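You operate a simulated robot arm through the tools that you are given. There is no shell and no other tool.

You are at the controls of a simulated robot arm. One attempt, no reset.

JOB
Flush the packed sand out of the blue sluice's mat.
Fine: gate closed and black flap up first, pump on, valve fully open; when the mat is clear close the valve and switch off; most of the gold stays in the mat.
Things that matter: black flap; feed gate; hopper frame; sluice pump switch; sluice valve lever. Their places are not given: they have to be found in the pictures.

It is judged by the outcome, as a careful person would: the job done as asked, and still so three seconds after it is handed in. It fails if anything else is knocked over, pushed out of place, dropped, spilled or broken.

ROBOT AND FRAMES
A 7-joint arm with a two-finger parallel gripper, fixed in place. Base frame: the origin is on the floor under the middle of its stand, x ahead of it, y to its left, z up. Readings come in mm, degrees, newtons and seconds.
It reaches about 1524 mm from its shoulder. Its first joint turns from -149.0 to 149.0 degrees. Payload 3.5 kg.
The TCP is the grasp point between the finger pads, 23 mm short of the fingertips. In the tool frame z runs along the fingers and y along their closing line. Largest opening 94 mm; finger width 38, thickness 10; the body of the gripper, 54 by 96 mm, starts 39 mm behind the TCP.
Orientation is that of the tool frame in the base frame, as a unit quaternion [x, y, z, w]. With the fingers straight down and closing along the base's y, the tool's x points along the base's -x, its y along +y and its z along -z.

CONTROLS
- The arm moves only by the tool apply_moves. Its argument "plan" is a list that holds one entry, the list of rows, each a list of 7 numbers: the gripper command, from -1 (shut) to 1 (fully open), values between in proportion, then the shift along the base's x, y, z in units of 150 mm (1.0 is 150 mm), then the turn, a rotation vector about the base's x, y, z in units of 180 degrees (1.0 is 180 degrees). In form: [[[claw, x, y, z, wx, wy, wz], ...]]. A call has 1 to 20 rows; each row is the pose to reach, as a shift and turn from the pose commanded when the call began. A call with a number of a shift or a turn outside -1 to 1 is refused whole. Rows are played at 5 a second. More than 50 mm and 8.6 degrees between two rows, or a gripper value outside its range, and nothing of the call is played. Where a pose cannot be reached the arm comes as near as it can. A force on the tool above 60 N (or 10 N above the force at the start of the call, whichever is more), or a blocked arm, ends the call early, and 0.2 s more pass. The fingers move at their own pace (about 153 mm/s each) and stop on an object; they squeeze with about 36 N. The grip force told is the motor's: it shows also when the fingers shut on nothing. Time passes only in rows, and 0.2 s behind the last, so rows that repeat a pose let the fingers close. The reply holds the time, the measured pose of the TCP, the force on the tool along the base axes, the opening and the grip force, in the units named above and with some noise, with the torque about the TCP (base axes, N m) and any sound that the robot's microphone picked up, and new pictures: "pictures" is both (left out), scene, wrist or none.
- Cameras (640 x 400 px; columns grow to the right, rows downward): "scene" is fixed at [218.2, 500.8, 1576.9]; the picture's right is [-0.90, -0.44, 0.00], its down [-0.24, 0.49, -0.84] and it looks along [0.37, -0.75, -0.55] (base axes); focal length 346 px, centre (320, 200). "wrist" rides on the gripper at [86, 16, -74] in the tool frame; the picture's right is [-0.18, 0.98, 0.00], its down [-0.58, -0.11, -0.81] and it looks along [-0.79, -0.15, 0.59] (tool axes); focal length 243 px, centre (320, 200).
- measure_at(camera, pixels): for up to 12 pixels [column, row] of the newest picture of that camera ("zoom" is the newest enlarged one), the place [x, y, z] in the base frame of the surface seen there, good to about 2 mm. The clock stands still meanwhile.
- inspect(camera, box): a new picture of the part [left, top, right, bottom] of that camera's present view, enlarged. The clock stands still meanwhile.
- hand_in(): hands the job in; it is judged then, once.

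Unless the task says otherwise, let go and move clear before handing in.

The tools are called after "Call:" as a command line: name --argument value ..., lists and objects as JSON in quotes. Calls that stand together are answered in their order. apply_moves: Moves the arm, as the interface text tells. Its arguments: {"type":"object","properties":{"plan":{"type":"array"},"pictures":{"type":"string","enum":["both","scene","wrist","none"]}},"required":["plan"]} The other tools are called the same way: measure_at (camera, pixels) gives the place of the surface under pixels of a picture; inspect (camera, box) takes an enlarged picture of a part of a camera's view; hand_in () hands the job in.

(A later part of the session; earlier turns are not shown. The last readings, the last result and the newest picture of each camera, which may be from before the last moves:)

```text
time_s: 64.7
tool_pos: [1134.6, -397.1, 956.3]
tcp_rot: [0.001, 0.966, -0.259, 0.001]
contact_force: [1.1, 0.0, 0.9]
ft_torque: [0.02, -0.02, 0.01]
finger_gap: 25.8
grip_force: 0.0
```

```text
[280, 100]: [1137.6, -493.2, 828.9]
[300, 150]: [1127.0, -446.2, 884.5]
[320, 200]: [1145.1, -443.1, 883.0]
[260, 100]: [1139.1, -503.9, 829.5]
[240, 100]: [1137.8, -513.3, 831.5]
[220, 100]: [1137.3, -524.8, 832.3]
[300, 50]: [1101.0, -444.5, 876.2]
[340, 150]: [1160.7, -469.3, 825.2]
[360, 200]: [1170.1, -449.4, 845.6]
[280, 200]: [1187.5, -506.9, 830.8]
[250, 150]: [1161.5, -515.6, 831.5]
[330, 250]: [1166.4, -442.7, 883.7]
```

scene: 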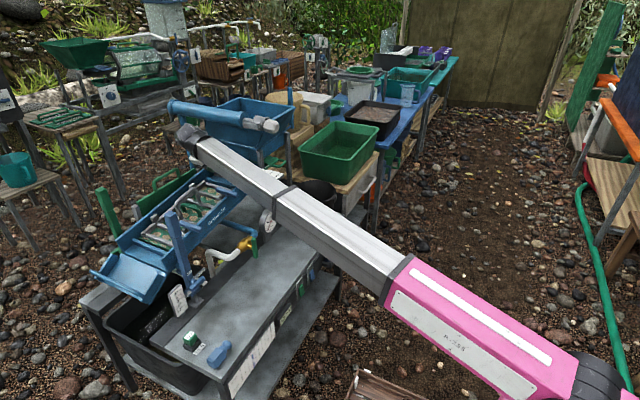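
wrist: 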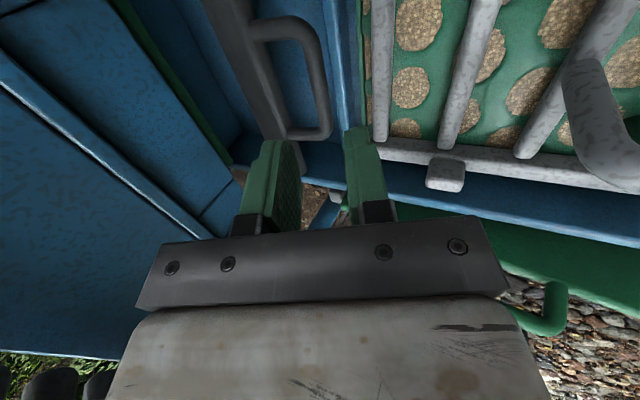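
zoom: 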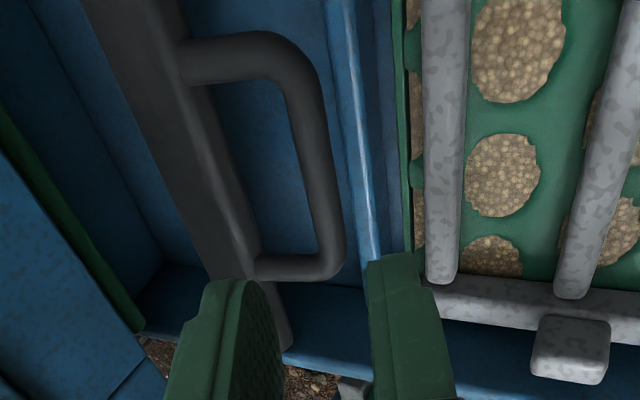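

The flap stays where I left it; the handle bar is now at (y≈-444, z≈878). I'll close the fingers and press the bar further down from above with the fingertips to find the end of travel.

Call:
apply_moves --pictures "none" --plan '[[[-1, 0, -0.01, -0.01, 0, 0, 0], [-1, 0, -0.04, -0.05, 0, 0, 0], [-1, 0, -0.09, -0.12, 0, 0, 0], [-1, 0, -0.15, -0.2, 0, 0, 0], [-1, 0, -0.2, -0.27, 0, 0, 0], [-1, 0, -0.225, -0.31, 0, 0, 0], [-1, 0, -0.23, -0.335, 0, 0, 0]]]'

Call:
apply_moves --plan '[[[-1, 0, -0.003, -0.02, 0, 0, 0], [-1, 0, -0.006, -0.04, 0, 0, 0], [-1, 0, -0.012, -0.06, 0, 0, 0], [-1, 0, -0.018, -0.08, 0, 0, 0], [-1, 0, -0.026, -0.1, 0, 0, 0], [-1, 0, -0.034, -0.12, 0, 0, 0]]]'

```text
time_s: 66.3
tool_pos: [1135.4, -433.2, 905.4]
tcp_rot: [0.001, 0.966, -0.259, 0.001]
contact_force: [-0.5, 0.0, 0.0]
ft_torque: [-0.02, 0.02, 0.04]
finger_gap: 0.1
grip_force: 36.4
```

```text
time_s: 67.4
tool_pos: [1134.2, -432.8, 901.8]
tcp_rot: [0.0, 0.965, -0.263, 0.003]
contact_force: [-3.7, 11.6, 22.7]
ft_torque: [0.06, 0.51, -0.33]
finger_gap: 0.0
grip_force: 36.2
stopped in row 5: the force on the tool passed its limit at 65 N (the readings are from after the stop); the commanded pose is now the measured one
```

scene: 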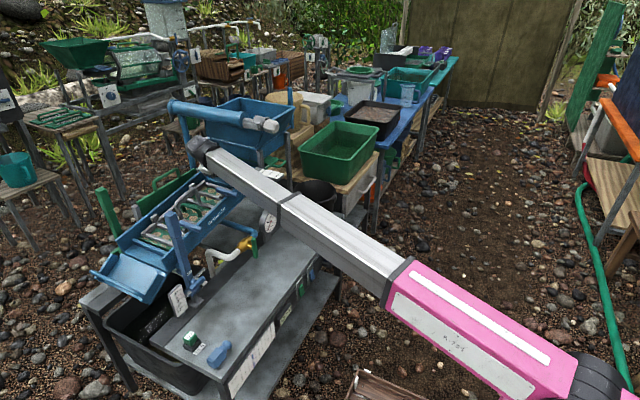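
wrist: 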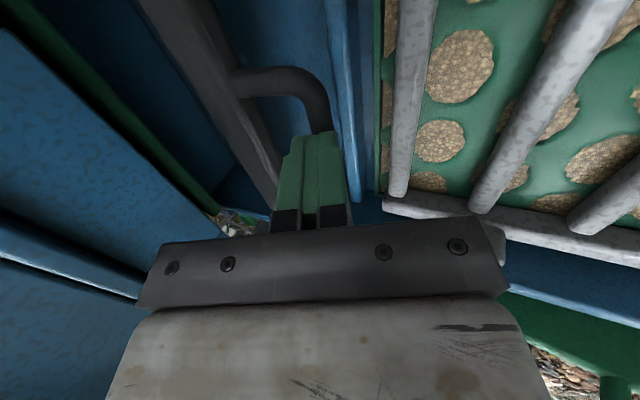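

The press stopped at 65 N after only about 3 mm, so the flap is at the end of its upward travel, about 70° from where it hung. I'll withdraw up and away and then confirm it stays up.

Call:
apply_moves --pictures "none" --plan '[[[-1, 0, 0.01, 0.02, 0, 0, 0], [-1, 0, 0.05, 0.09, 0, 0, 0], [-1, 0, 0.12, 0.21, 0, 0, 0], [-1, 0, 0.21, 0.36, 0, 0, 0], [-1, -0.05, 0.31, 0.52, 0, 0, 0], [-1, -0.14, 0.42, 0.66, 0, 0, 0], [-1, -0.26, 0.53, 0.76, 0, 0, 0], [-1, -0.4, 0.64, 0.82, 0, 0, 0], [-1, -0.55, 0.75, 0.86, 0, 0, 0], [-1, -0.7, 0.85, 0.88, 0, 0, 0], [-1, -0.82, 0.92, 0.89, 0, 0, 0], [-1, -0.88, 0.95, 0.9, 0, 0, 0]]]'

Call:
apply_moves --plan '[[[-1, -0.03, 0.02, 0, 0, 0, 0], [-1, -0.12, 0.08, 0, 0, 0, 0], [-1, -0.26, 0.16, 0, 0, 0, 0], [-1, -0.42, 0.24, 0, 0, 0, 0], [-1, -0.6, 0.32, 0, 0, 0, 0], [-1, -0.76, 0.38, 0, 0, 0, 0], [-1, -0.88, 0.42, 0, 0, 0, 0], [-1, -0.96, 0.44, 0, 0, 0, 0], [-1, -1.0, 0.45, 0, 0, 0, 0]]]'

Call:
inspect --camera "scene" --box '[200, 140, 310, 260]'

```text
time_s: 70.0
tool_pos: [1003.4, -293.3, 1034.1]
tcp_rot: [0.001, 0.965, -0.261, 0.002]
contact_force: [0.0, 0.2, -0.9]
ft_torque: [0.02, -0.01, 0.03]
finger_gap: 0.0
grip_force: 35.6
```

```text
time_s: 72.0
tool_pos: [854.3, -223.4, 1034.5]
tcp_rot: [0.0, 0.965, -0.261, 0.002]
contact_force: [-0.4, -1.0, 0.7]
ft_torque: [0.02, 0.01, 0.0]
finger_gap: 0.3
grip_force: 35.8
```

scene: 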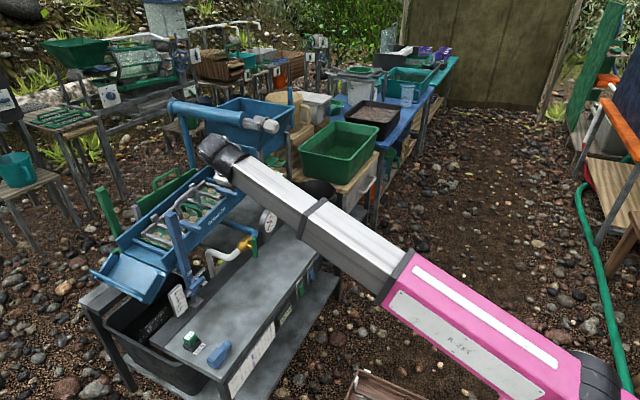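
wrist: 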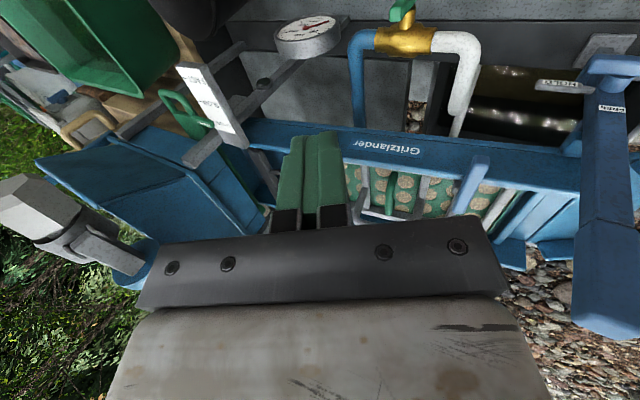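

```text
3.33 times, centred on (255, 200) of scene
```

zoom: 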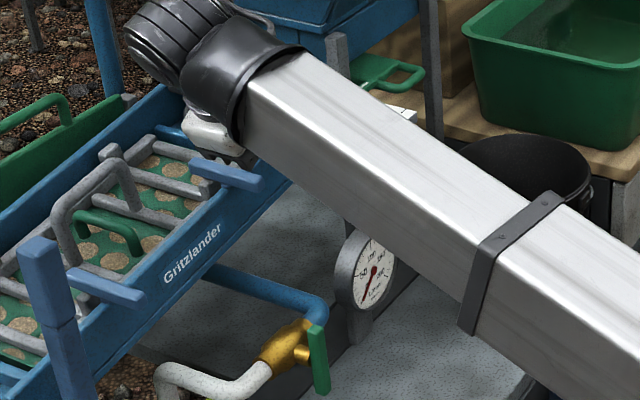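

The valve is visible in the wrist picture at (400,40), with its pipe along y and the green lever across it. I'll zoom in and measure it.

Call:
inspect --camera "wrist" --box '[330, 0, 500, 110]'

Call:
measure_at --camera "zoom" --pixels '[[270, 20], [255, 50], [290, 10], [300, 50], [240, 20], [270, 75], [200, 140], [300, 140], [380, 150], [120, 160], [460, 160], [260, 5]]'

Call:
inspect --camera "scene" --box '[235, 225, 275, 265]'

Call:
measure_at --camera "zoom" --pixels '[[300, 150], [310, 180], [315, 210], [320, 240], [325, 270], [330, 300], [335, 330], [340, 345], [290, 120], [320, 110], [345, 250], [350, 300]]'

```text
3.64 times, centred on (415, 55) of wrist
```

zoom: 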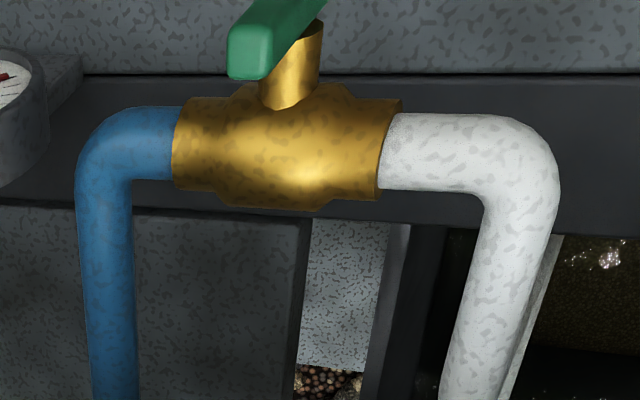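

```text
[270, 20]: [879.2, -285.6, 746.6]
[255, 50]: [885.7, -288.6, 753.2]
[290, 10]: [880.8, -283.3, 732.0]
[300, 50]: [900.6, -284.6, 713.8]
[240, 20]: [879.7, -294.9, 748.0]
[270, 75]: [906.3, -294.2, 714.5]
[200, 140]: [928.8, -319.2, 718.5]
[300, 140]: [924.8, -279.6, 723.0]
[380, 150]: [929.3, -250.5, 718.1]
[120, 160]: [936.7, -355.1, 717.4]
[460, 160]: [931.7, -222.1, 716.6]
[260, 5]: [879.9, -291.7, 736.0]
```

```text
10.00 times, centred on (255, 245) of scene
```

zoom: 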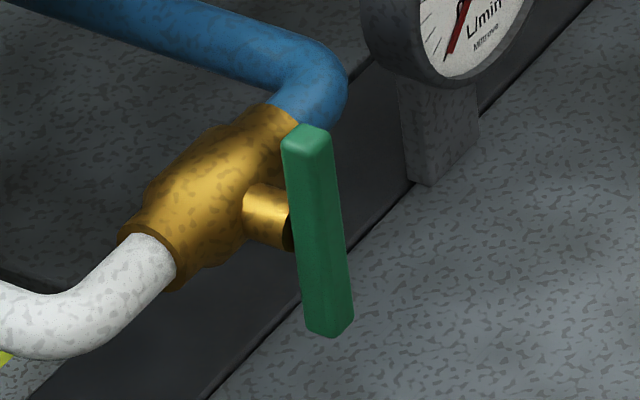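

```text
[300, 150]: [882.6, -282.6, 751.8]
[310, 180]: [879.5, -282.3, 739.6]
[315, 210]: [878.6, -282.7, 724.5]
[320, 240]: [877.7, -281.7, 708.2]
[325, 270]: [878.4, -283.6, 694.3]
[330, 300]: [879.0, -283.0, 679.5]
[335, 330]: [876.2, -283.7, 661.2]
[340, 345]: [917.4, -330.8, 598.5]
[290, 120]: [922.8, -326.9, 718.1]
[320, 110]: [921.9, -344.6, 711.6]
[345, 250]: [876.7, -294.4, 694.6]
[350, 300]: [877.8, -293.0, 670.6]
```

The lever spans z≈657–757 at (x≈880, y≈-288), pivots near z≈707 on a stem along x, and stands vertical across the pipe, which means closed. Next is the pump switch, so I'll move in front of the bench to about (620,-300,900) and turn the fingers to point 45° forward and down.

Call:
apply_moves --pictures "none" --plan '[[[-1, -0.03, -0.01, 0, 0, 0, 0], [-1, -0.12, -0.04, 0, 0, 0, 0], [-1, -0.26, -0.1, 0, 0, 0, 0], [-1, -0.42, -0.18, 0, 0, 0, 0], [-1, -0.6, -0.26, 0, 0, 0, 0], [-1, -0.76, -0.34, -0.02, 0, 0, 0], [-1, -0.88, -0.4, -0.06, 0, 0, 0], [-1, -0.96, -0.44, -0.1, 0, 0, 0], [-1, -1.0, -0.46, -0.13, 0, 0, 0]]]'

Call:
apply_moves --plan '[[[-1, -0.03, 0, -0.02, 0, 0, 0], [-1, -0.1, -0.02, -0.08, 0, 0, 0], [-1, -0.2, -0.05, -0.18, 0, 0, 0], [-1, -0.32, -0.09, -0.3, 0, 0, 0], [-1, -0.44, -0.13, -0.42, 0, 0, 0], [-1, -0.55, -0.16, -0.54, 0, 0, 0], [-1, -0.63, -0.18, -0.64, 0, 0, 0], [-1, -0.67, -0.2, -0.7, 0, 0, 0]]]'

```text
time_s: 74.0
tool_pos: [704.9, -293.2, 1013.3]
tcp_rot: [0.0, 0.966, -0.26, 0.002]
contact_force: [-0.3, -0.6, 0.8]
ft_torque: [0.01, -0.04, 0.01]
finger_gap: 0.0
grip_force: 36.1
```

```text
time_s: 75.8
tool_pos: [603.1, -323.6, 908.9]
tcp_rot: [0.0, 0.965, -0.261, 0.003]
contact_force: [-0.3, 0.3, 0.8]
ft_torque: [0.02, -0.02, 0.03]
finger_gap: 0.0
grip_force: 36.1
```

scene: 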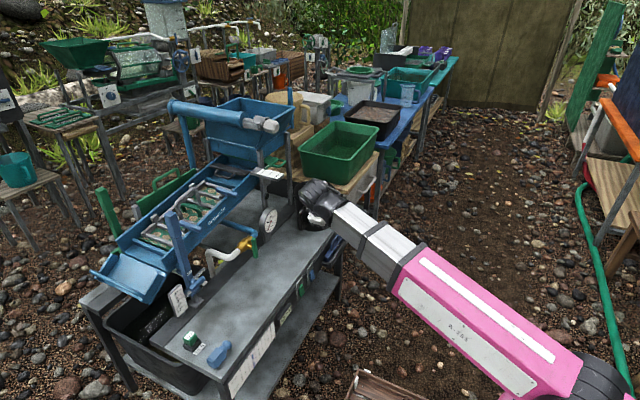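
wrist: 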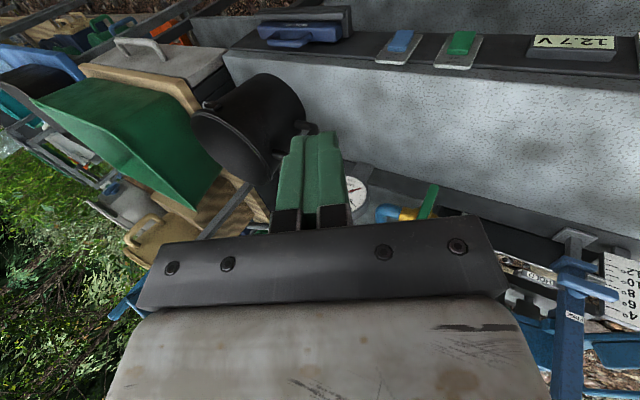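

The arm is clear of the sluice now. I'll confirm the flap and gate in the scene view and read the switch labels in the wrist view.

Call:
inspect --camera "scene" --box '[203, 150, 290, 200]'

Call:
inspect --camera "wrist" --box '[360, 0, 500, 90]'

Call:
measure_at --camera "zoom" --pixels '[[440, 210], [460, 180], [470, 160], [430, 240], [480, 190], [420, 290], [500, 290], [520, 170], [200, 170], [160, 260], [170, 210], [440, 250]]'

```text
7.36 times, centred on (246, 175) of scene
```

zoom: 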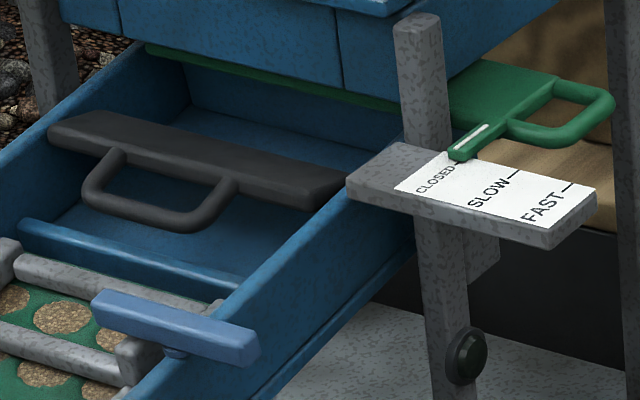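

```text
4.44 times, centred on (430, 45) of wrist
```

zoom: 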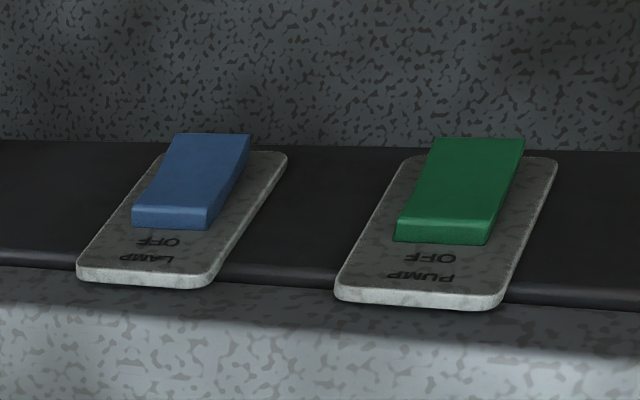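

```text
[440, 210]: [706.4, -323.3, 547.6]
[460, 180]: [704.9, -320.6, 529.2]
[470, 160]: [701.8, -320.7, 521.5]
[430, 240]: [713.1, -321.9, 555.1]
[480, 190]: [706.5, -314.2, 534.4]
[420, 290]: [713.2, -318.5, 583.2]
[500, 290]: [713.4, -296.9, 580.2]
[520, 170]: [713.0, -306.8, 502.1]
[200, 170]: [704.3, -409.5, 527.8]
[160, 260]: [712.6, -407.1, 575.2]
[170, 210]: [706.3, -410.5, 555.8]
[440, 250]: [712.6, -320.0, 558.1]
```

The flap's plate is now swung up and held, and the gate reads CLOSED. The green rocker is labelled PUMP with OFF at its top end, and its bottom end sticks out, so ON means pressing the bottom. I'll pitch the fingers 45° forward and descend.

Call:
apply_moves --plan '[[[-1, 0, 0, -0.02, 0.006, -0.009, 0.0025], [-1, 0, 0.01, -0.08, 0.024, -0.036, 0.01], [-1, 0, 0.02, -0.17, 0.046, -0.07, 0.019], [-1, 0, 0.03, -0.28, 0.068, -0.104, 0.028], [-1, 0, 0.03, -0.4, 0.09, -0.137, 0.0373], [-1, 0, 0.03, -0.52, 0.112, -0.17, 0.0464], [-1, 0, 0.03, -0.64, 0.134, -0.2036, 0.0555], [-1, 0, 0.03, -0.75, 0.15, -0.228, 0.062], [-1, 0, 0.03, -0.8, 0.1593, -0.2421, 0.066]]]'

```text
time_s: 77.8
tool_pos: [603.8, -317.9, 789.3]
tcp_rot: [0.0, 0.924, 0.0, 0.382]
contact_force: [-0.5, -0.1, -0.5]
ft_torque: [0.01, 0.0, 0.04]
finger_gap: 0.0
grip_force: 35.6
```

scene: 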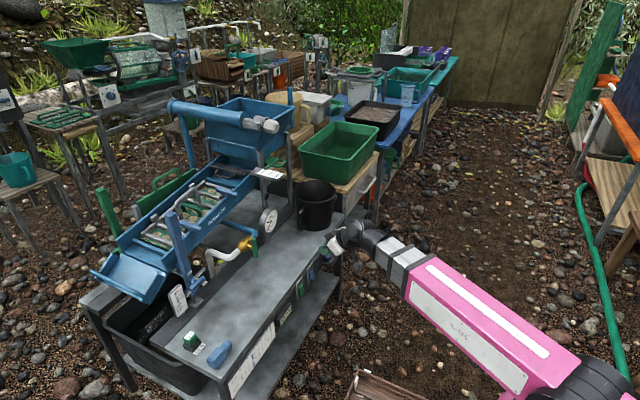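
wrist: 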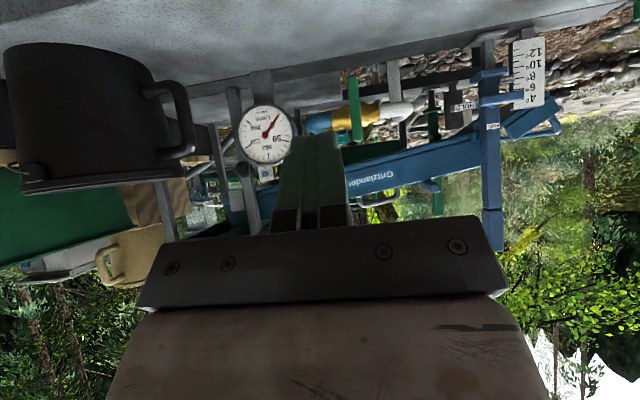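

The pose is exact. I'll check where the brown slatted box near the scene bottom (375,385) is before lowering in front of the switch.

Call:
measure_at --camera "scene" --pixels '[[360, 375], [375, 390], [400, 392], [350, 395], [352, 370], [330, 390], [301, 287], [300, 278]]'

Call:
apply_moves --plan '[[[-1, 0, 0, -0.03, 0, 0, 0], [-1, 0, 0, -0.12, 0, 0, 0], [-1, 0, 0, -0.26, 0, 0, 0], [-1, 0, 0, -0.42, 0, 0, 0], [-1, 0, 0, -0.58, 0, 0, 0], [-1, 0, 0, -0.74, 0, 0, 0], [-1, 0, 0, -0.88, 0, 0, 0], [-1, 0, 0, -0.97, 0, 0, 0], [-1, 0, 0, -1.0, 0, 0, 0]]]'

```text
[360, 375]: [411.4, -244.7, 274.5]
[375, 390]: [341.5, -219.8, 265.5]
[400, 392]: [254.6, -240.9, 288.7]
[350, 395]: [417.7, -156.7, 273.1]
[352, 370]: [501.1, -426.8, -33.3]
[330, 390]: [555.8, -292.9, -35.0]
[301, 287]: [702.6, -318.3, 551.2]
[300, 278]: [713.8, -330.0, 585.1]
```

```text
time_s: 79.8
tool_pos: [602.7, -318.4, 640.6]
tcp_rot: [0.0, 0.924, -0.001, 0.382]
contact_force: [0.3, 0.2, -0.7]
ft_torque: [0.0, -0.03, 0.0]
finger_gap: 0.0
grip_force: 36.3
```

scene: 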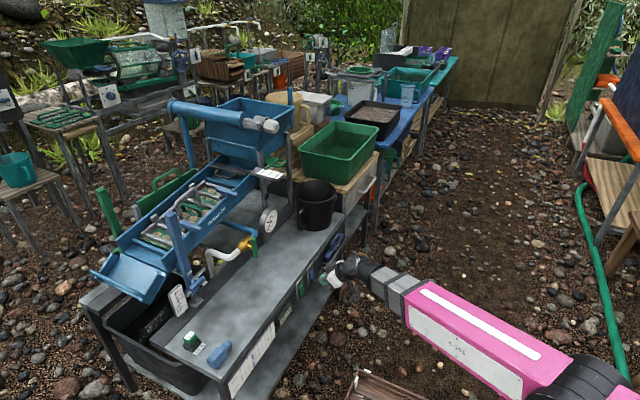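
wrist: 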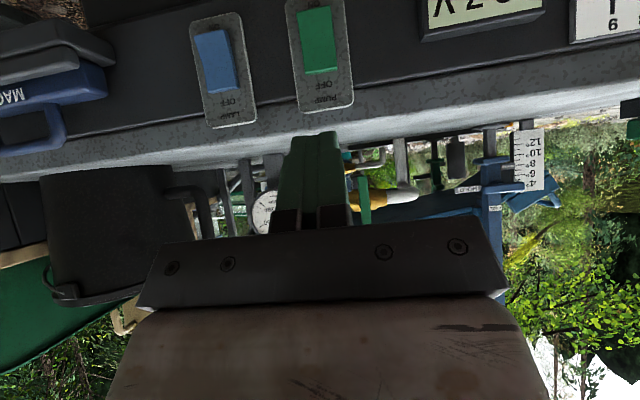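

The slatted box is low (z≈275), so it is no obstacle. The PUMP rocker is at (318,40) in the wrist view, so I'll zoom in on it and measure.

Call:
inspect --camera "wrist" --box '[270, 0, 370, 120]'

Call:
measure_at --camera "zoom" --pixels '[[270, 40], [270, 80], [270, 120], [270, 160], [270, 200], [270, 235], [230, 100], [330, 100], [310, 160], [200, 20], [280, 300], [270, 20]]'

```text
3.33 times, centred on (320, 60) of wrist
```

zoom: 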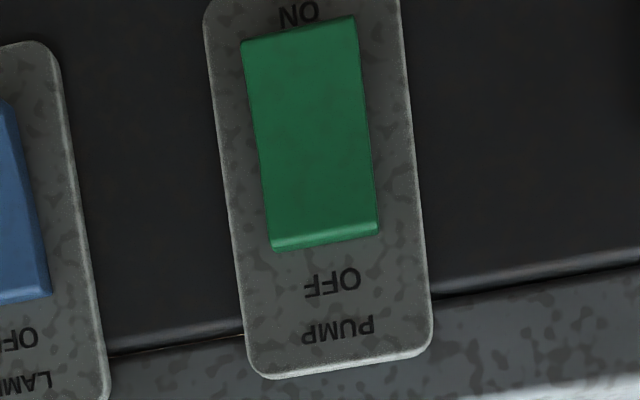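

```text
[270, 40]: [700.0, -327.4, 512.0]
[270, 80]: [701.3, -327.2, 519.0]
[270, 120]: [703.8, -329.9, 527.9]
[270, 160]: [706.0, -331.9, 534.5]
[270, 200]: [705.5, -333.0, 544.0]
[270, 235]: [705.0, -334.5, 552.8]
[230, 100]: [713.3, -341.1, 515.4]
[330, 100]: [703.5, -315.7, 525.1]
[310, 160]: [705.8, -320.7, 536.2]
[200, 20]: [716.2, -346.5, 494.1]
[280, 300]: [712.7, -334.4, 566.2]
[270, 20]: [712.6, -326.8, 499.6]
```

Confirmed: ON is printed at the bottom (z≈500) and the rocker's bottom end protrudes (x≈700 at z≈512). I'll go to (640,-320,519) so the fingertip's leading edge faces z≈516.

Call:
apply_moves --plan '[[[-1, 0, 0, -0.03, 0, 0, 0], [-1, 0.01, 0, -0.12, 0, 0, 0], [-1, 0.03, 0, -0.25, 0, 0, 0], [-1, 0.07, 0, -0.4, 0, 0, 0], [-1, 0.12, -0.005, -0.54, 0, 0, 0], [-1, 0.17, -0.01, -0.66, 0, 0, 0], [-1, 0.22, -0.011, -0.75, 0, 0, 0], [-1, 0.245, -0.011, -0.8, 0, 0, 0], [-1, 0.249, -0.011, -0.811, 0, 0, 0]]]'

```text
time_s: 81.8
tool_pos: [639.6, -320.0, 517.4]
tcp_rot: [0.001, 0.924, -0.001, 0.382]
contact_force: [-0.3, -0.1, -1.3]
ft_torque: [0.02, 0.0, 0.0]
finger_gap: 0.0
grip_force: 36.2
```

scene: 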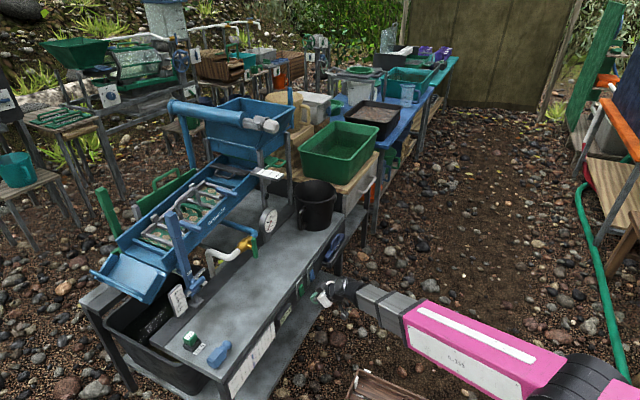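
wrist: 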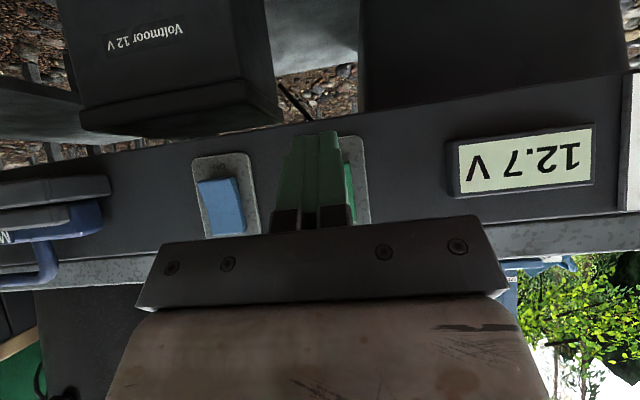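

The fingertips are aligned with the lower end of the PUMP rocker. I'll press in +x with small steps to switch it on and listen for a click.

Call:
apply_moves --plan '[[[-1, 0.02, 0, 0, 0, 0, 0], [-1, 0.07, 0, 0, 0, 0, 0], [-1, 0.12, 0, 0, 0, 0, 0], [-1, 0.16, 0, 0, 0, 0, 0], [-1, 0.185, 0, 0, 0, 0, 0], [-1, 0.205, 0, 0, 0, 0, 0], [-1, 0.22, 0, 0, 0, 0, 0], [-1, 0.235, 0, 0, 0, 0, 0], [-1, 0.25, 0, 0, 0, 0, 0], [-1, 0.26, 0, 0, 0, 0, 0]]]'

```text
time_s: 84.0
tool_pos: [674.1, -321.2, 517.9]
tcp_rot: [-0.001, 0.925, -0.001, 0.379]
contact_force: [-21.2, -5.4, 0.3]
ft_torque: [-0.13, 0.01, -0.21]
finger_gap: 0.3
grip_force: 36.3
stopped in row 10: the force on the tool passed its limit at 66 N (the readings are from after the stop); the commanded pose is now the measured one
```

scene: 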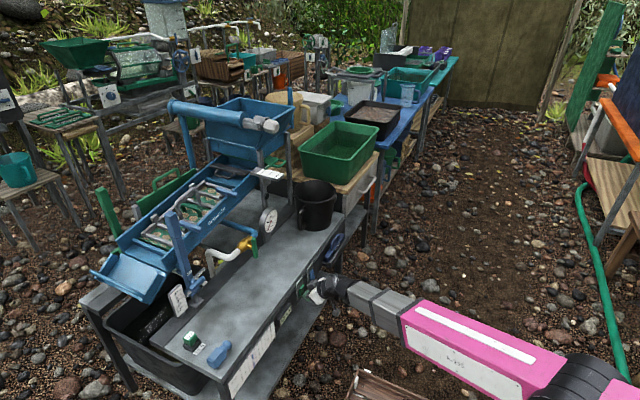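
wrist: 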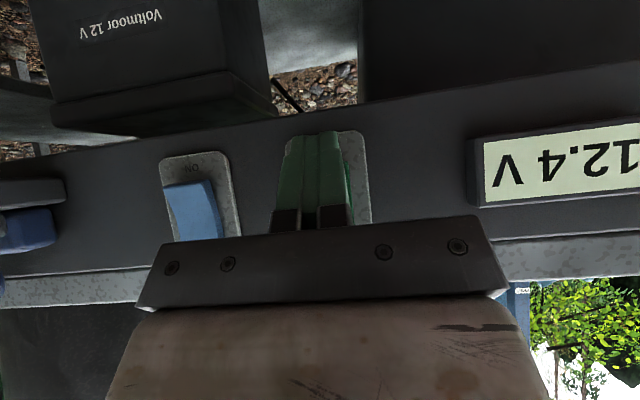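

The voltmeter dropped from 12.7 V to 12.4 V, so the pump is drawing current. I'll back off and check the rocker's position.

Call:
apply_moves --plan '[[[-1, -0.02, 0, 0, 0, 0, 0], [-1, -0.08, 0, 0, 0, 0, 0], [-1, -0.18, 0, 0.02, 0, 0, 0], [-1, -0.3, 0, 0.08, 0, 0, 0], [-1, -0.42, 0, 0.18, 0, 0, 0], [-1, -0.5, 0, 0.32, 0, 0, 0], [-1, -0.52, 0, 0.48, 0, 0, 0], [-1, -0.52, 0, 0.64, 0, 0, 0], [-1, -0.52, 0, 0.78, 0, 0, 0], [-1, -0.52, 0, 0.82, 0, 0, 0]]]'

Call:
inspect --camera "wrist" --box '[200, 0, 640, 130]'

Call:
inspect --camera "scene" --box '[90, 160, 290, 300]'

```text
time_s: 86.2
tool_pos: [598.1, -319.8, 641.5]
tcp_rot: [-0.001, 0.925, -0.001, 0.38]
contact_force: [0.3, 0.3, 0.7]
ft_torque: [-0.01, 0.0, -0.01]
finger_gap: 0.0
grip_force: 35.9
```

scene: 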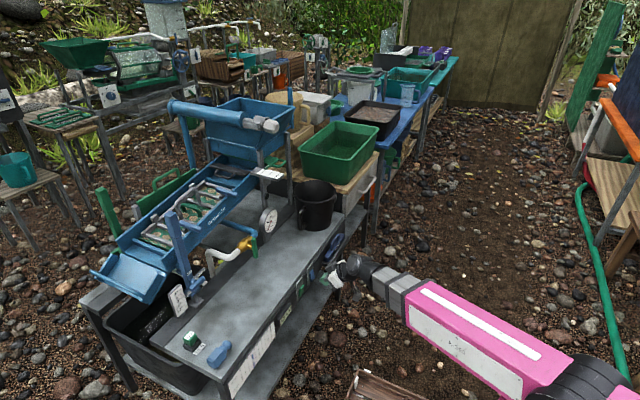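
wrist: 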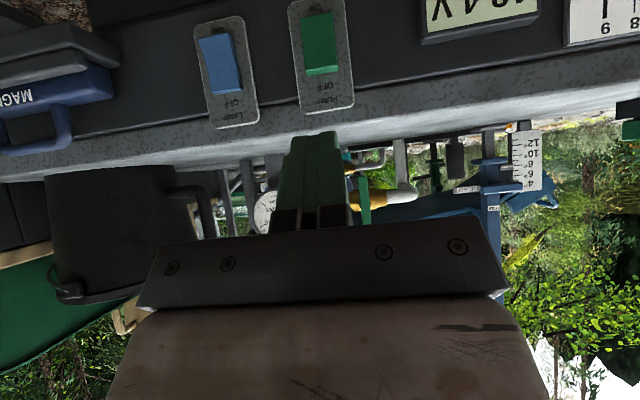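

```text
1.45 times, centred on (420, 65) of wrist
```

zoom: 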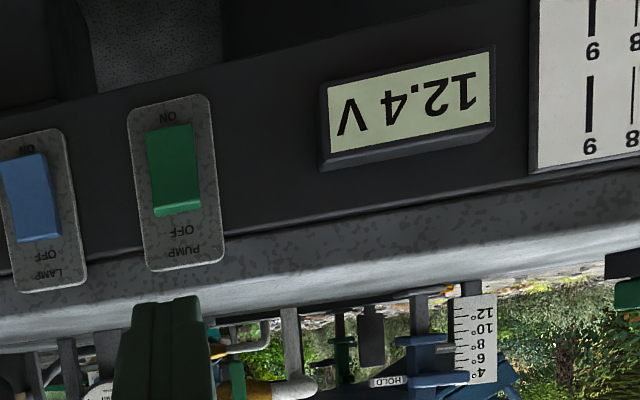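

```text
2.86 times, centred on (190, 230) of scene
```

zoom: 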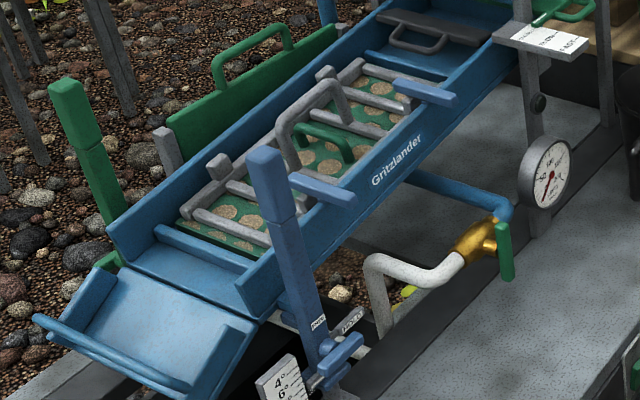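

The pump rocker is now pressed at ON and the meter reads 12.4 V. Next is the valve, so I'll raise the gripper and bring the fingers to nearly straight down (15° forward tilt) before moving in front of the lever.

Call:
apply_moves --pictures "none" --plan '[[[-1, 0, 0, 0.04, 0, 0.01, 0], [-1, 0, 0, 0.16, 0, 0.035, 0], [-1, 0, 0.02, 0.34, 0, 0.07, 0], [-1, 0.03, 0.06, 0.54, 0, 0.105, 0], [-1, 0.1, 0.12, 0.74, 0, 0.14, 0], [-1, 0.2, 0.2, 0.9, 0, 0.16, 0], [-1, 0.34, 0.28, 0.98, 0, 0.1667, 0], [-1, 0.5, 0.34, 1.0, 0, 0.1667, 0], [-1, 0.66, 0.38, 1.0, 0, 0.1667, 0], [-1, 0.82, 0.4, 1.0, 0, 0.1667, 0], [-1, 0.94, 0.41, 1.0, 0, 0.1667, 0], [-1, 1.0, 0.413, 1.0, 0, 0.1667, 0]]]'

Call:
apply_moves --plan '[[[-1, 0.03, 0, 0, 0, 0, 0], [-1, 0.1, 0, -0.01, 0, 0, 0], [-1, 0.2, 0, -0.03, 0, 0, 0], [-1, 0.3, 0, -0.06, 0, 0, 0], [-1, 0.4, 0, -0.09, 0, 0, 0], [-1, 0.46, 0, -0.11, 0, 0, 0], [-1, 0.48, 0, -0.12, 0, 0, 0]]]'

```text
time_s: 88.8
tool_pos: [748.6, -258.9, 791.7]
tcp_rot: [-0.001, 0.992, 0.0, 0.128]
contact_force: [-0.6, -1.0, 0.2]
ft_torque: [-0.02, -0.03, -0.01]
finger_gap: 0.0
grip_force: 35.8
```

```text
time_s: 90.4
tool_pos: [819.7, -258.1, 771.7]
tcp_rot: [-0.001, 0.992, 0.0, 0.126]
contact_force: [0.1, -0.2, 0.2]
ft_torque: [0.0, 0.02, -0.01]
finger_gap: 0.1
grip_force: 36.1
```

scene: 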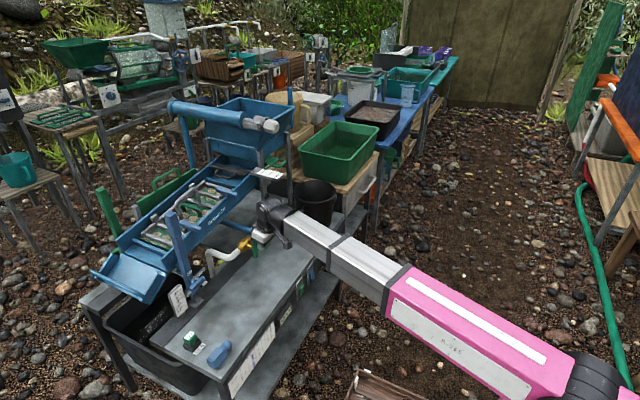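
wrist: 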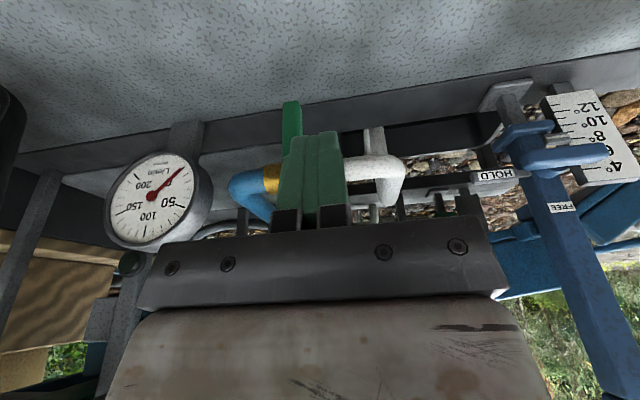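

The gauge and lever are in view and the fingertips are just on the +y side of the lever. I'll move to the pre-contact position (861,-261,755).

Call:
apply_moves --plan '[[[-1, 0.03, 0, -0.01, 0, 0, 0], [-1, 0.09, 0, -0.04, 0, 0, 0], [-1, 0.16, -0.005, -0.07, 0, 0, 0], [-1, 0.22, -0.01, -0.1, 0, 0, 0], [-1, 0.26, -0.013, -0.111, 0, 0, 0], [-1, 0.273, -0.013, -0.111, 0, 0, 0]]]'

Call:
inspect --camera "wrist" --box '[80, 60, 440, 260]'

Call:
inspect --camera "scene" --box '[120, 160, 300, 270]'

```text
time_s: 91.8
tool_pos: [860.1, -260.8, 756.7]
tcp_rot: [-0.001, 0.992, 0.0, 0.127]
contact_force: [-0.5, 0.6, -0.6]
ft_torque: [0.02, 0.0, 0.02]
finger_gap: 0.0
grip_force: 36.0
```

scene: 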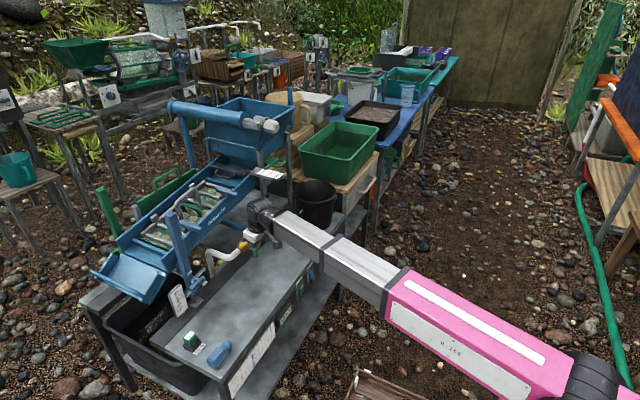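
wrist: 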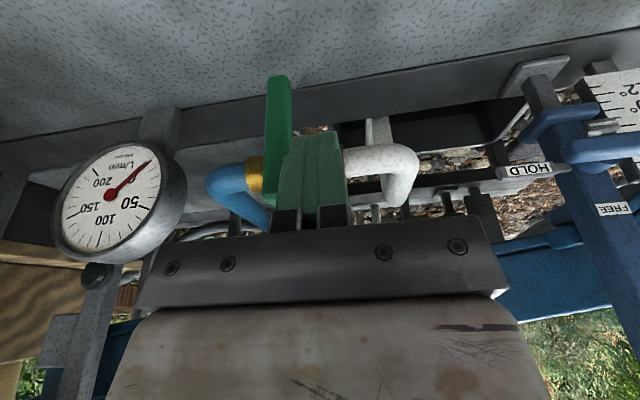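

```text
1.78 times, centred on (260, 160) of wrist
```

zoom: 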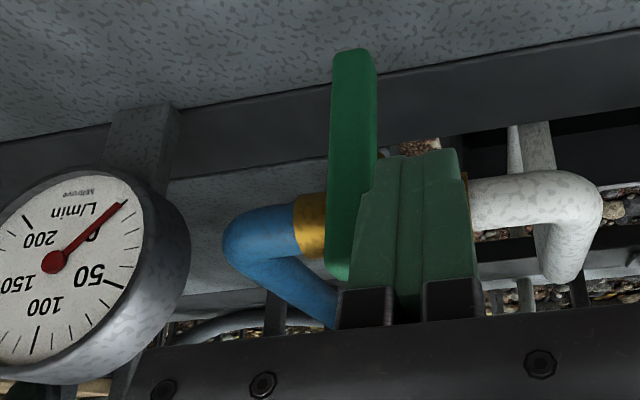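

```text
3.56 times, centred on (210, 215) of scene
```

zoom: 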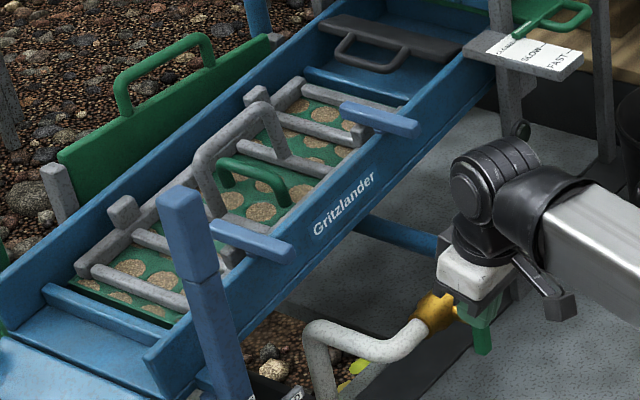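

The finger is right beside the lever, the gauge reads 0, and the mat is clearly visible in the scene view. I'll nudge the lever's top about 10 mm toward -y to test the turning direction.

Call:
apply_moves --plan '[[[-1, 0, -0.02, 0, 0, 0, 0], [-1, 0, -0.04, 0, 0, 0, 0], [-1, 0, -0.06, 0.003, 0, 0, 0], [-1, 0, -0.08, 0.006, 0, 0, 0], [-1, 0, -0.1, 0.01, 0, 0, 0]]]'

Call:
inspect --camera "wrist" --box '[80, 60, 440, 260]'

```text
time_s: 93.0
tool_pos: [861.2, -273.2, 756.4]
tcp_rot: [-0.002, 0.992, 0.001, 0.127]
contact_force: [-0.8, 10.6, -6.6]
ft_torque: [0.27, 0.13, 0.2]
finger_gap: 0.0
grip_force: 36.0
```

scene: 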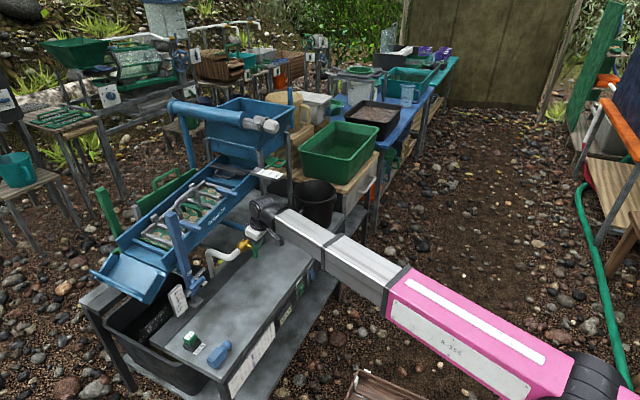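
wrist: 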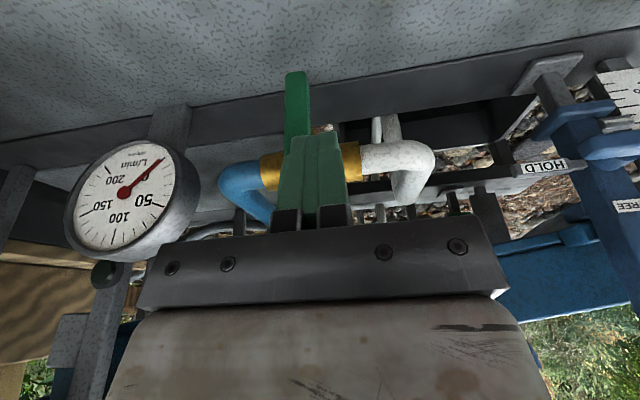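

```text
1.78 times, centred on (260, 160) of wrist
```

zoom: 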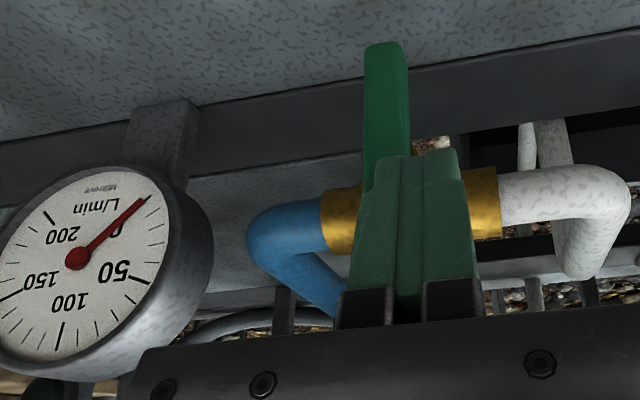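

The lever turns this way with only about 10 N. Now I'll open the valve fully, following its arc down to the stop.

Call:
apply_moves --plan '[[[-1, 0, -0.02, 0.014, 0, 0, 0], [-1, 0, -0.05, 0.016, 0, 0, 0], [-1, 0, -0.08, 0.016, 0, 0, 0], [-1, 0, -0.11, 0.008, 0, 0, 0], [-1, 0, -0.138, -0.003, 0, 0, 0], [-1, 0, -0.165, -0.02, 0, 0, 0], [-1, 0, -0.191, -0.04, 0, 0, 0], [-1, 0, -0.215, -0.063, 0, 0, 0], [-1, 0, -0.238, -0.09, 0, 0, 0], [-1, 0, -0.255, -0.12, 0, 0, 0], [-1, 0, -0.267, -0.149, 0, 0, 0], [-1, 0, -0.27, -0.17, 0, 0, 0]]]'

Call:
inspect --camera "wrist" --box '[80, 60, 440, 260]'

Call:
inspect --camera "scene" --box '[90, 160, 290, 280]'

```text
time_s: 93.6
tool_pos: [860.4, -273.9, 758.2]
tcp_rot: [-0.004, 0.992, 0.01, 0.126]
contact_force: [5.4, 22.5, -6.8]
ft_torque: [0.23, 0.06, 0.51]
finger_gap: 0.0
grip_force: 36.5
stopped in row 3: the force on the tool passed its limit at 66 N (the readings are from after the stop); the commanded pose is now the measured one
```

scene: 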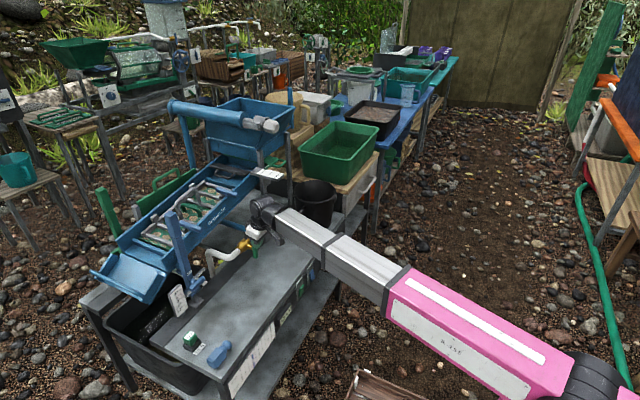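
wrist: 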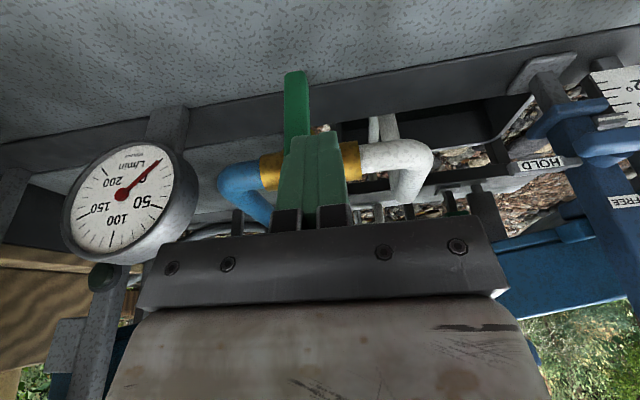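

```text
1.78 times, centred on (260, 160) of wrist
```

zoom: 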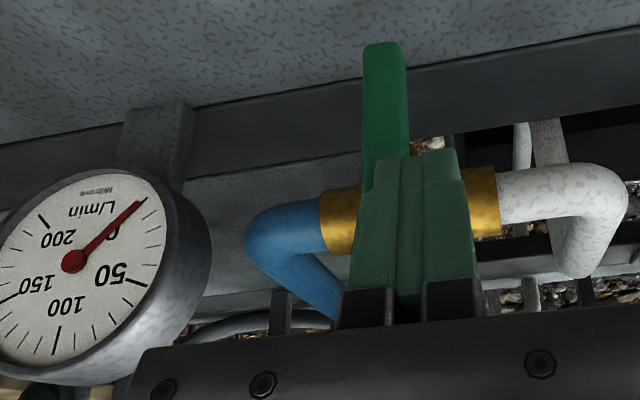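

```text
3.20 times, centred on (190, 220) of scene
```

zoom: 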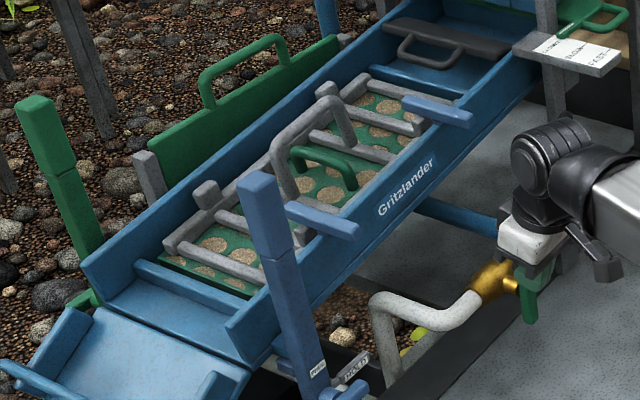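

The lever hits its closed stop in this direction, so it must open the other way (top toward +y). I'll lift over the lever to its -y side.

Call:
apply_moves --pictures "none" --plan '[[[-1, 0, 0.05, 0, 0, 0, 0], [-1, 0, 0.08, 0.06, 0, 0, 0], [-1, 0, 0.08, 0.18, 0, 0, 0], [-1, 0, 0.05, 0.28, 0, 0, 0], [-1, 0, -0.05, 0.31, 0, 0, 0], [-1, 0, -0.18, 0.31, 0, 0, 0], [-1, 0, -0.28, 0.29, 0, 0, 0], [-1, 0, -0.31, 0.2, 0, 0, 0], [-1, 0, -0.31, 0.1, 0, 0, 0], [-1, 0, -0.31, 0.0, 0, 0, 0], [-1, 0, -0.31, -0.015, 0, 0, 0]]]'

Call:
apply_moves --plan '[[[-1, 0, 0.03, 0, 0, 0, 0], [-1, 0, 0.06, 0, 0, 0, 0], [-1, 0, 0.09, 0.005, 0, 0, 0], [-1, 0, 0.12, 0.01, 0, 0, 0]]]'

Call:
inspect --camera "wrist" --box '[80, 60, 440, 260]'

```text
time_s: 96.0
tool_pos: [859.2, -323.5, 756.3]
tcp_rot: [-0.002, 0.992, 0.007, 0.127]
contact_force: [-0.4, 0.1, 0.2]
ft_torque: [0.02, 0.03, 0.02]
finger_gap: 0.1
grip_force: 36.2
```

```text
time_s: 97.0
tool_pos: [860.1, -306.3, 758.0]
tcp_rot: [-0.002, 0.992, 0.007, 0.126]
contact_force: [0.6, -0.5, 0.7]
ft_torque: [-0.06, -0.05, -0.03]
finger_gap: 0.0
grip_force: 36.3
```

scene: 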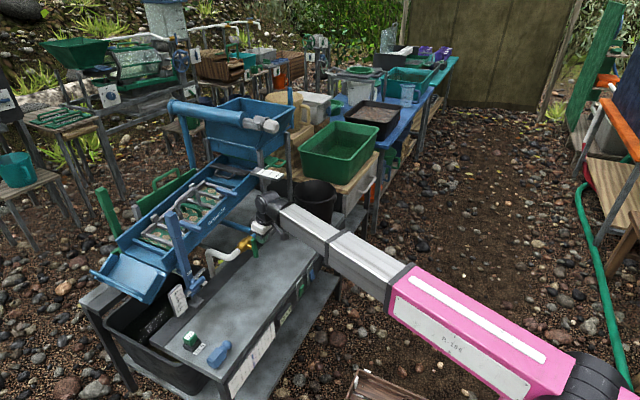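
wrist: 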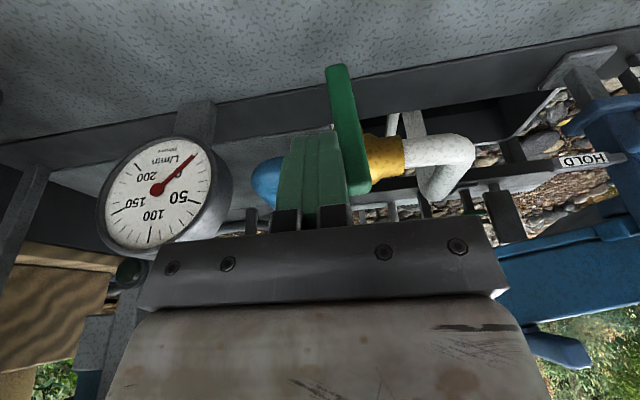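

```text
1.78 times, centred on (260, 160) of wrist
```

zoom: 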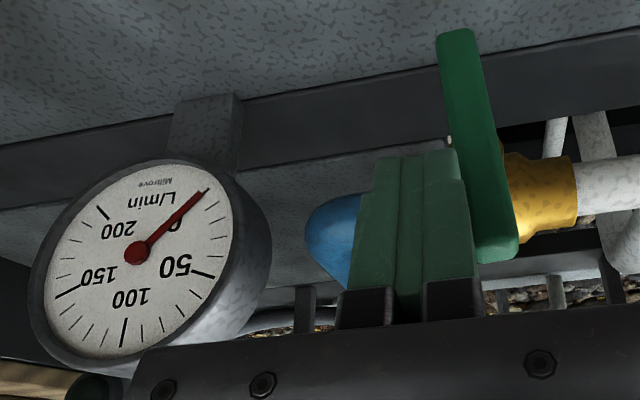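

The finger is now on the -y side, the lever is to its right, and the gauge is at 0. I'll push the lever's top toward +y along its arc to fully open.

Call:
apply_moves --plan '[[[-1, 0, 0.025, 0.004, 0, 0, 0], [-1, 0, 0.053, 0.009, 0, 0, 0], [-1, 0, 0.085, 0.013, 0, 0, 0], [-1, 0, 0.118, 0.014, 0, 0, 0], [-1, 0, 0.15, 0.007, 0, 0, 0], [-1, 0, 0.179, -0.005, 0, 0, 0], [-1, 0, 0.208, -0.021, 0, 0, 0], [-1, 0, 0.235, -0.04, 0, 0, 0], [-1, 0, 0.258, -0.063, 0, 0, 0], [-1, 0, 0.279, -0.09, 0, 0, 0], [-1, 0, 0.296, -0.12, 0, 0, 0], [-1, 0, 0.31, -0.152, 0, 0, 0], [-1, 0, 0.313, -0.175, 0, 0, 0]]]'

Call:
inspect --camera "wrist" --box '[80, 60, 440, 260]'

Call:
inspect --camera "scene" --box '[90, 150, 290, 280]'

```text
time_s: 99.8
tool_pos: [860.2, -258.9, 731.3]
tcp_rot: [-0.002, 0.992, 0.006, 0.126]
contact_force: [-1.2, -3.0, 13.3]
ft_torque: [-0.18, -0.25, 0.01]
finger_gap: 0.1
grip_force: 35.3
```

scene: 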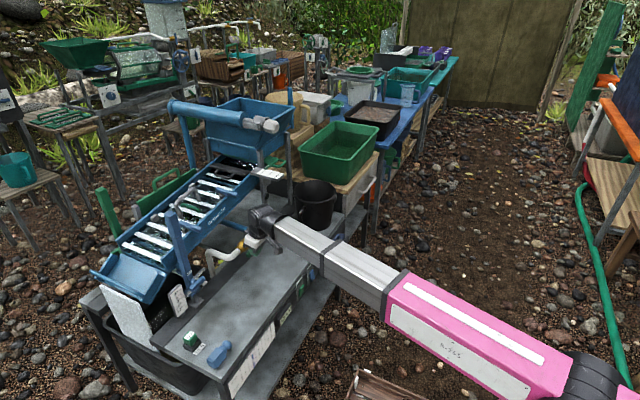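
wrist: 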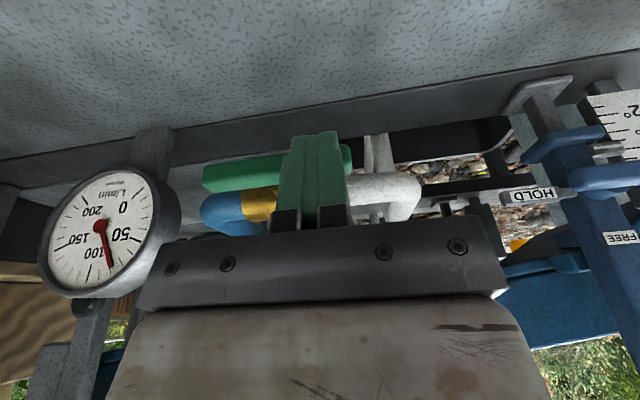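

```text
1.78 times, centred on (260, 160) of wrist
```

zoom: 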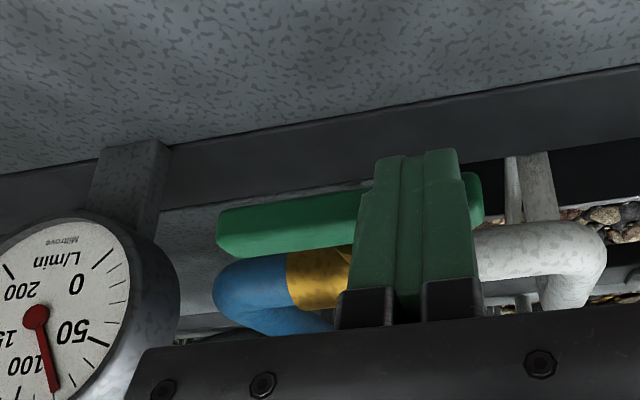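

```text
3.08 times, centred on (190, 215) of scene
```

zoom: 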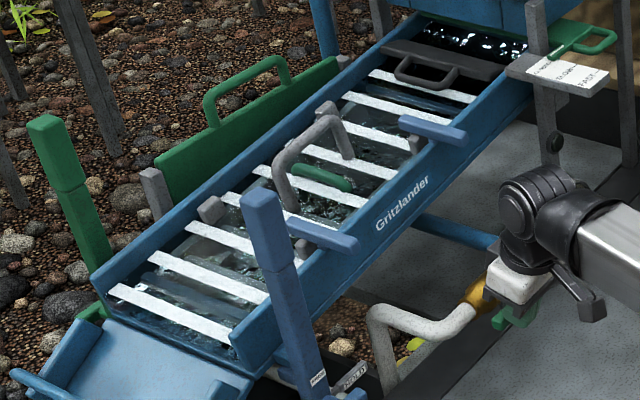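

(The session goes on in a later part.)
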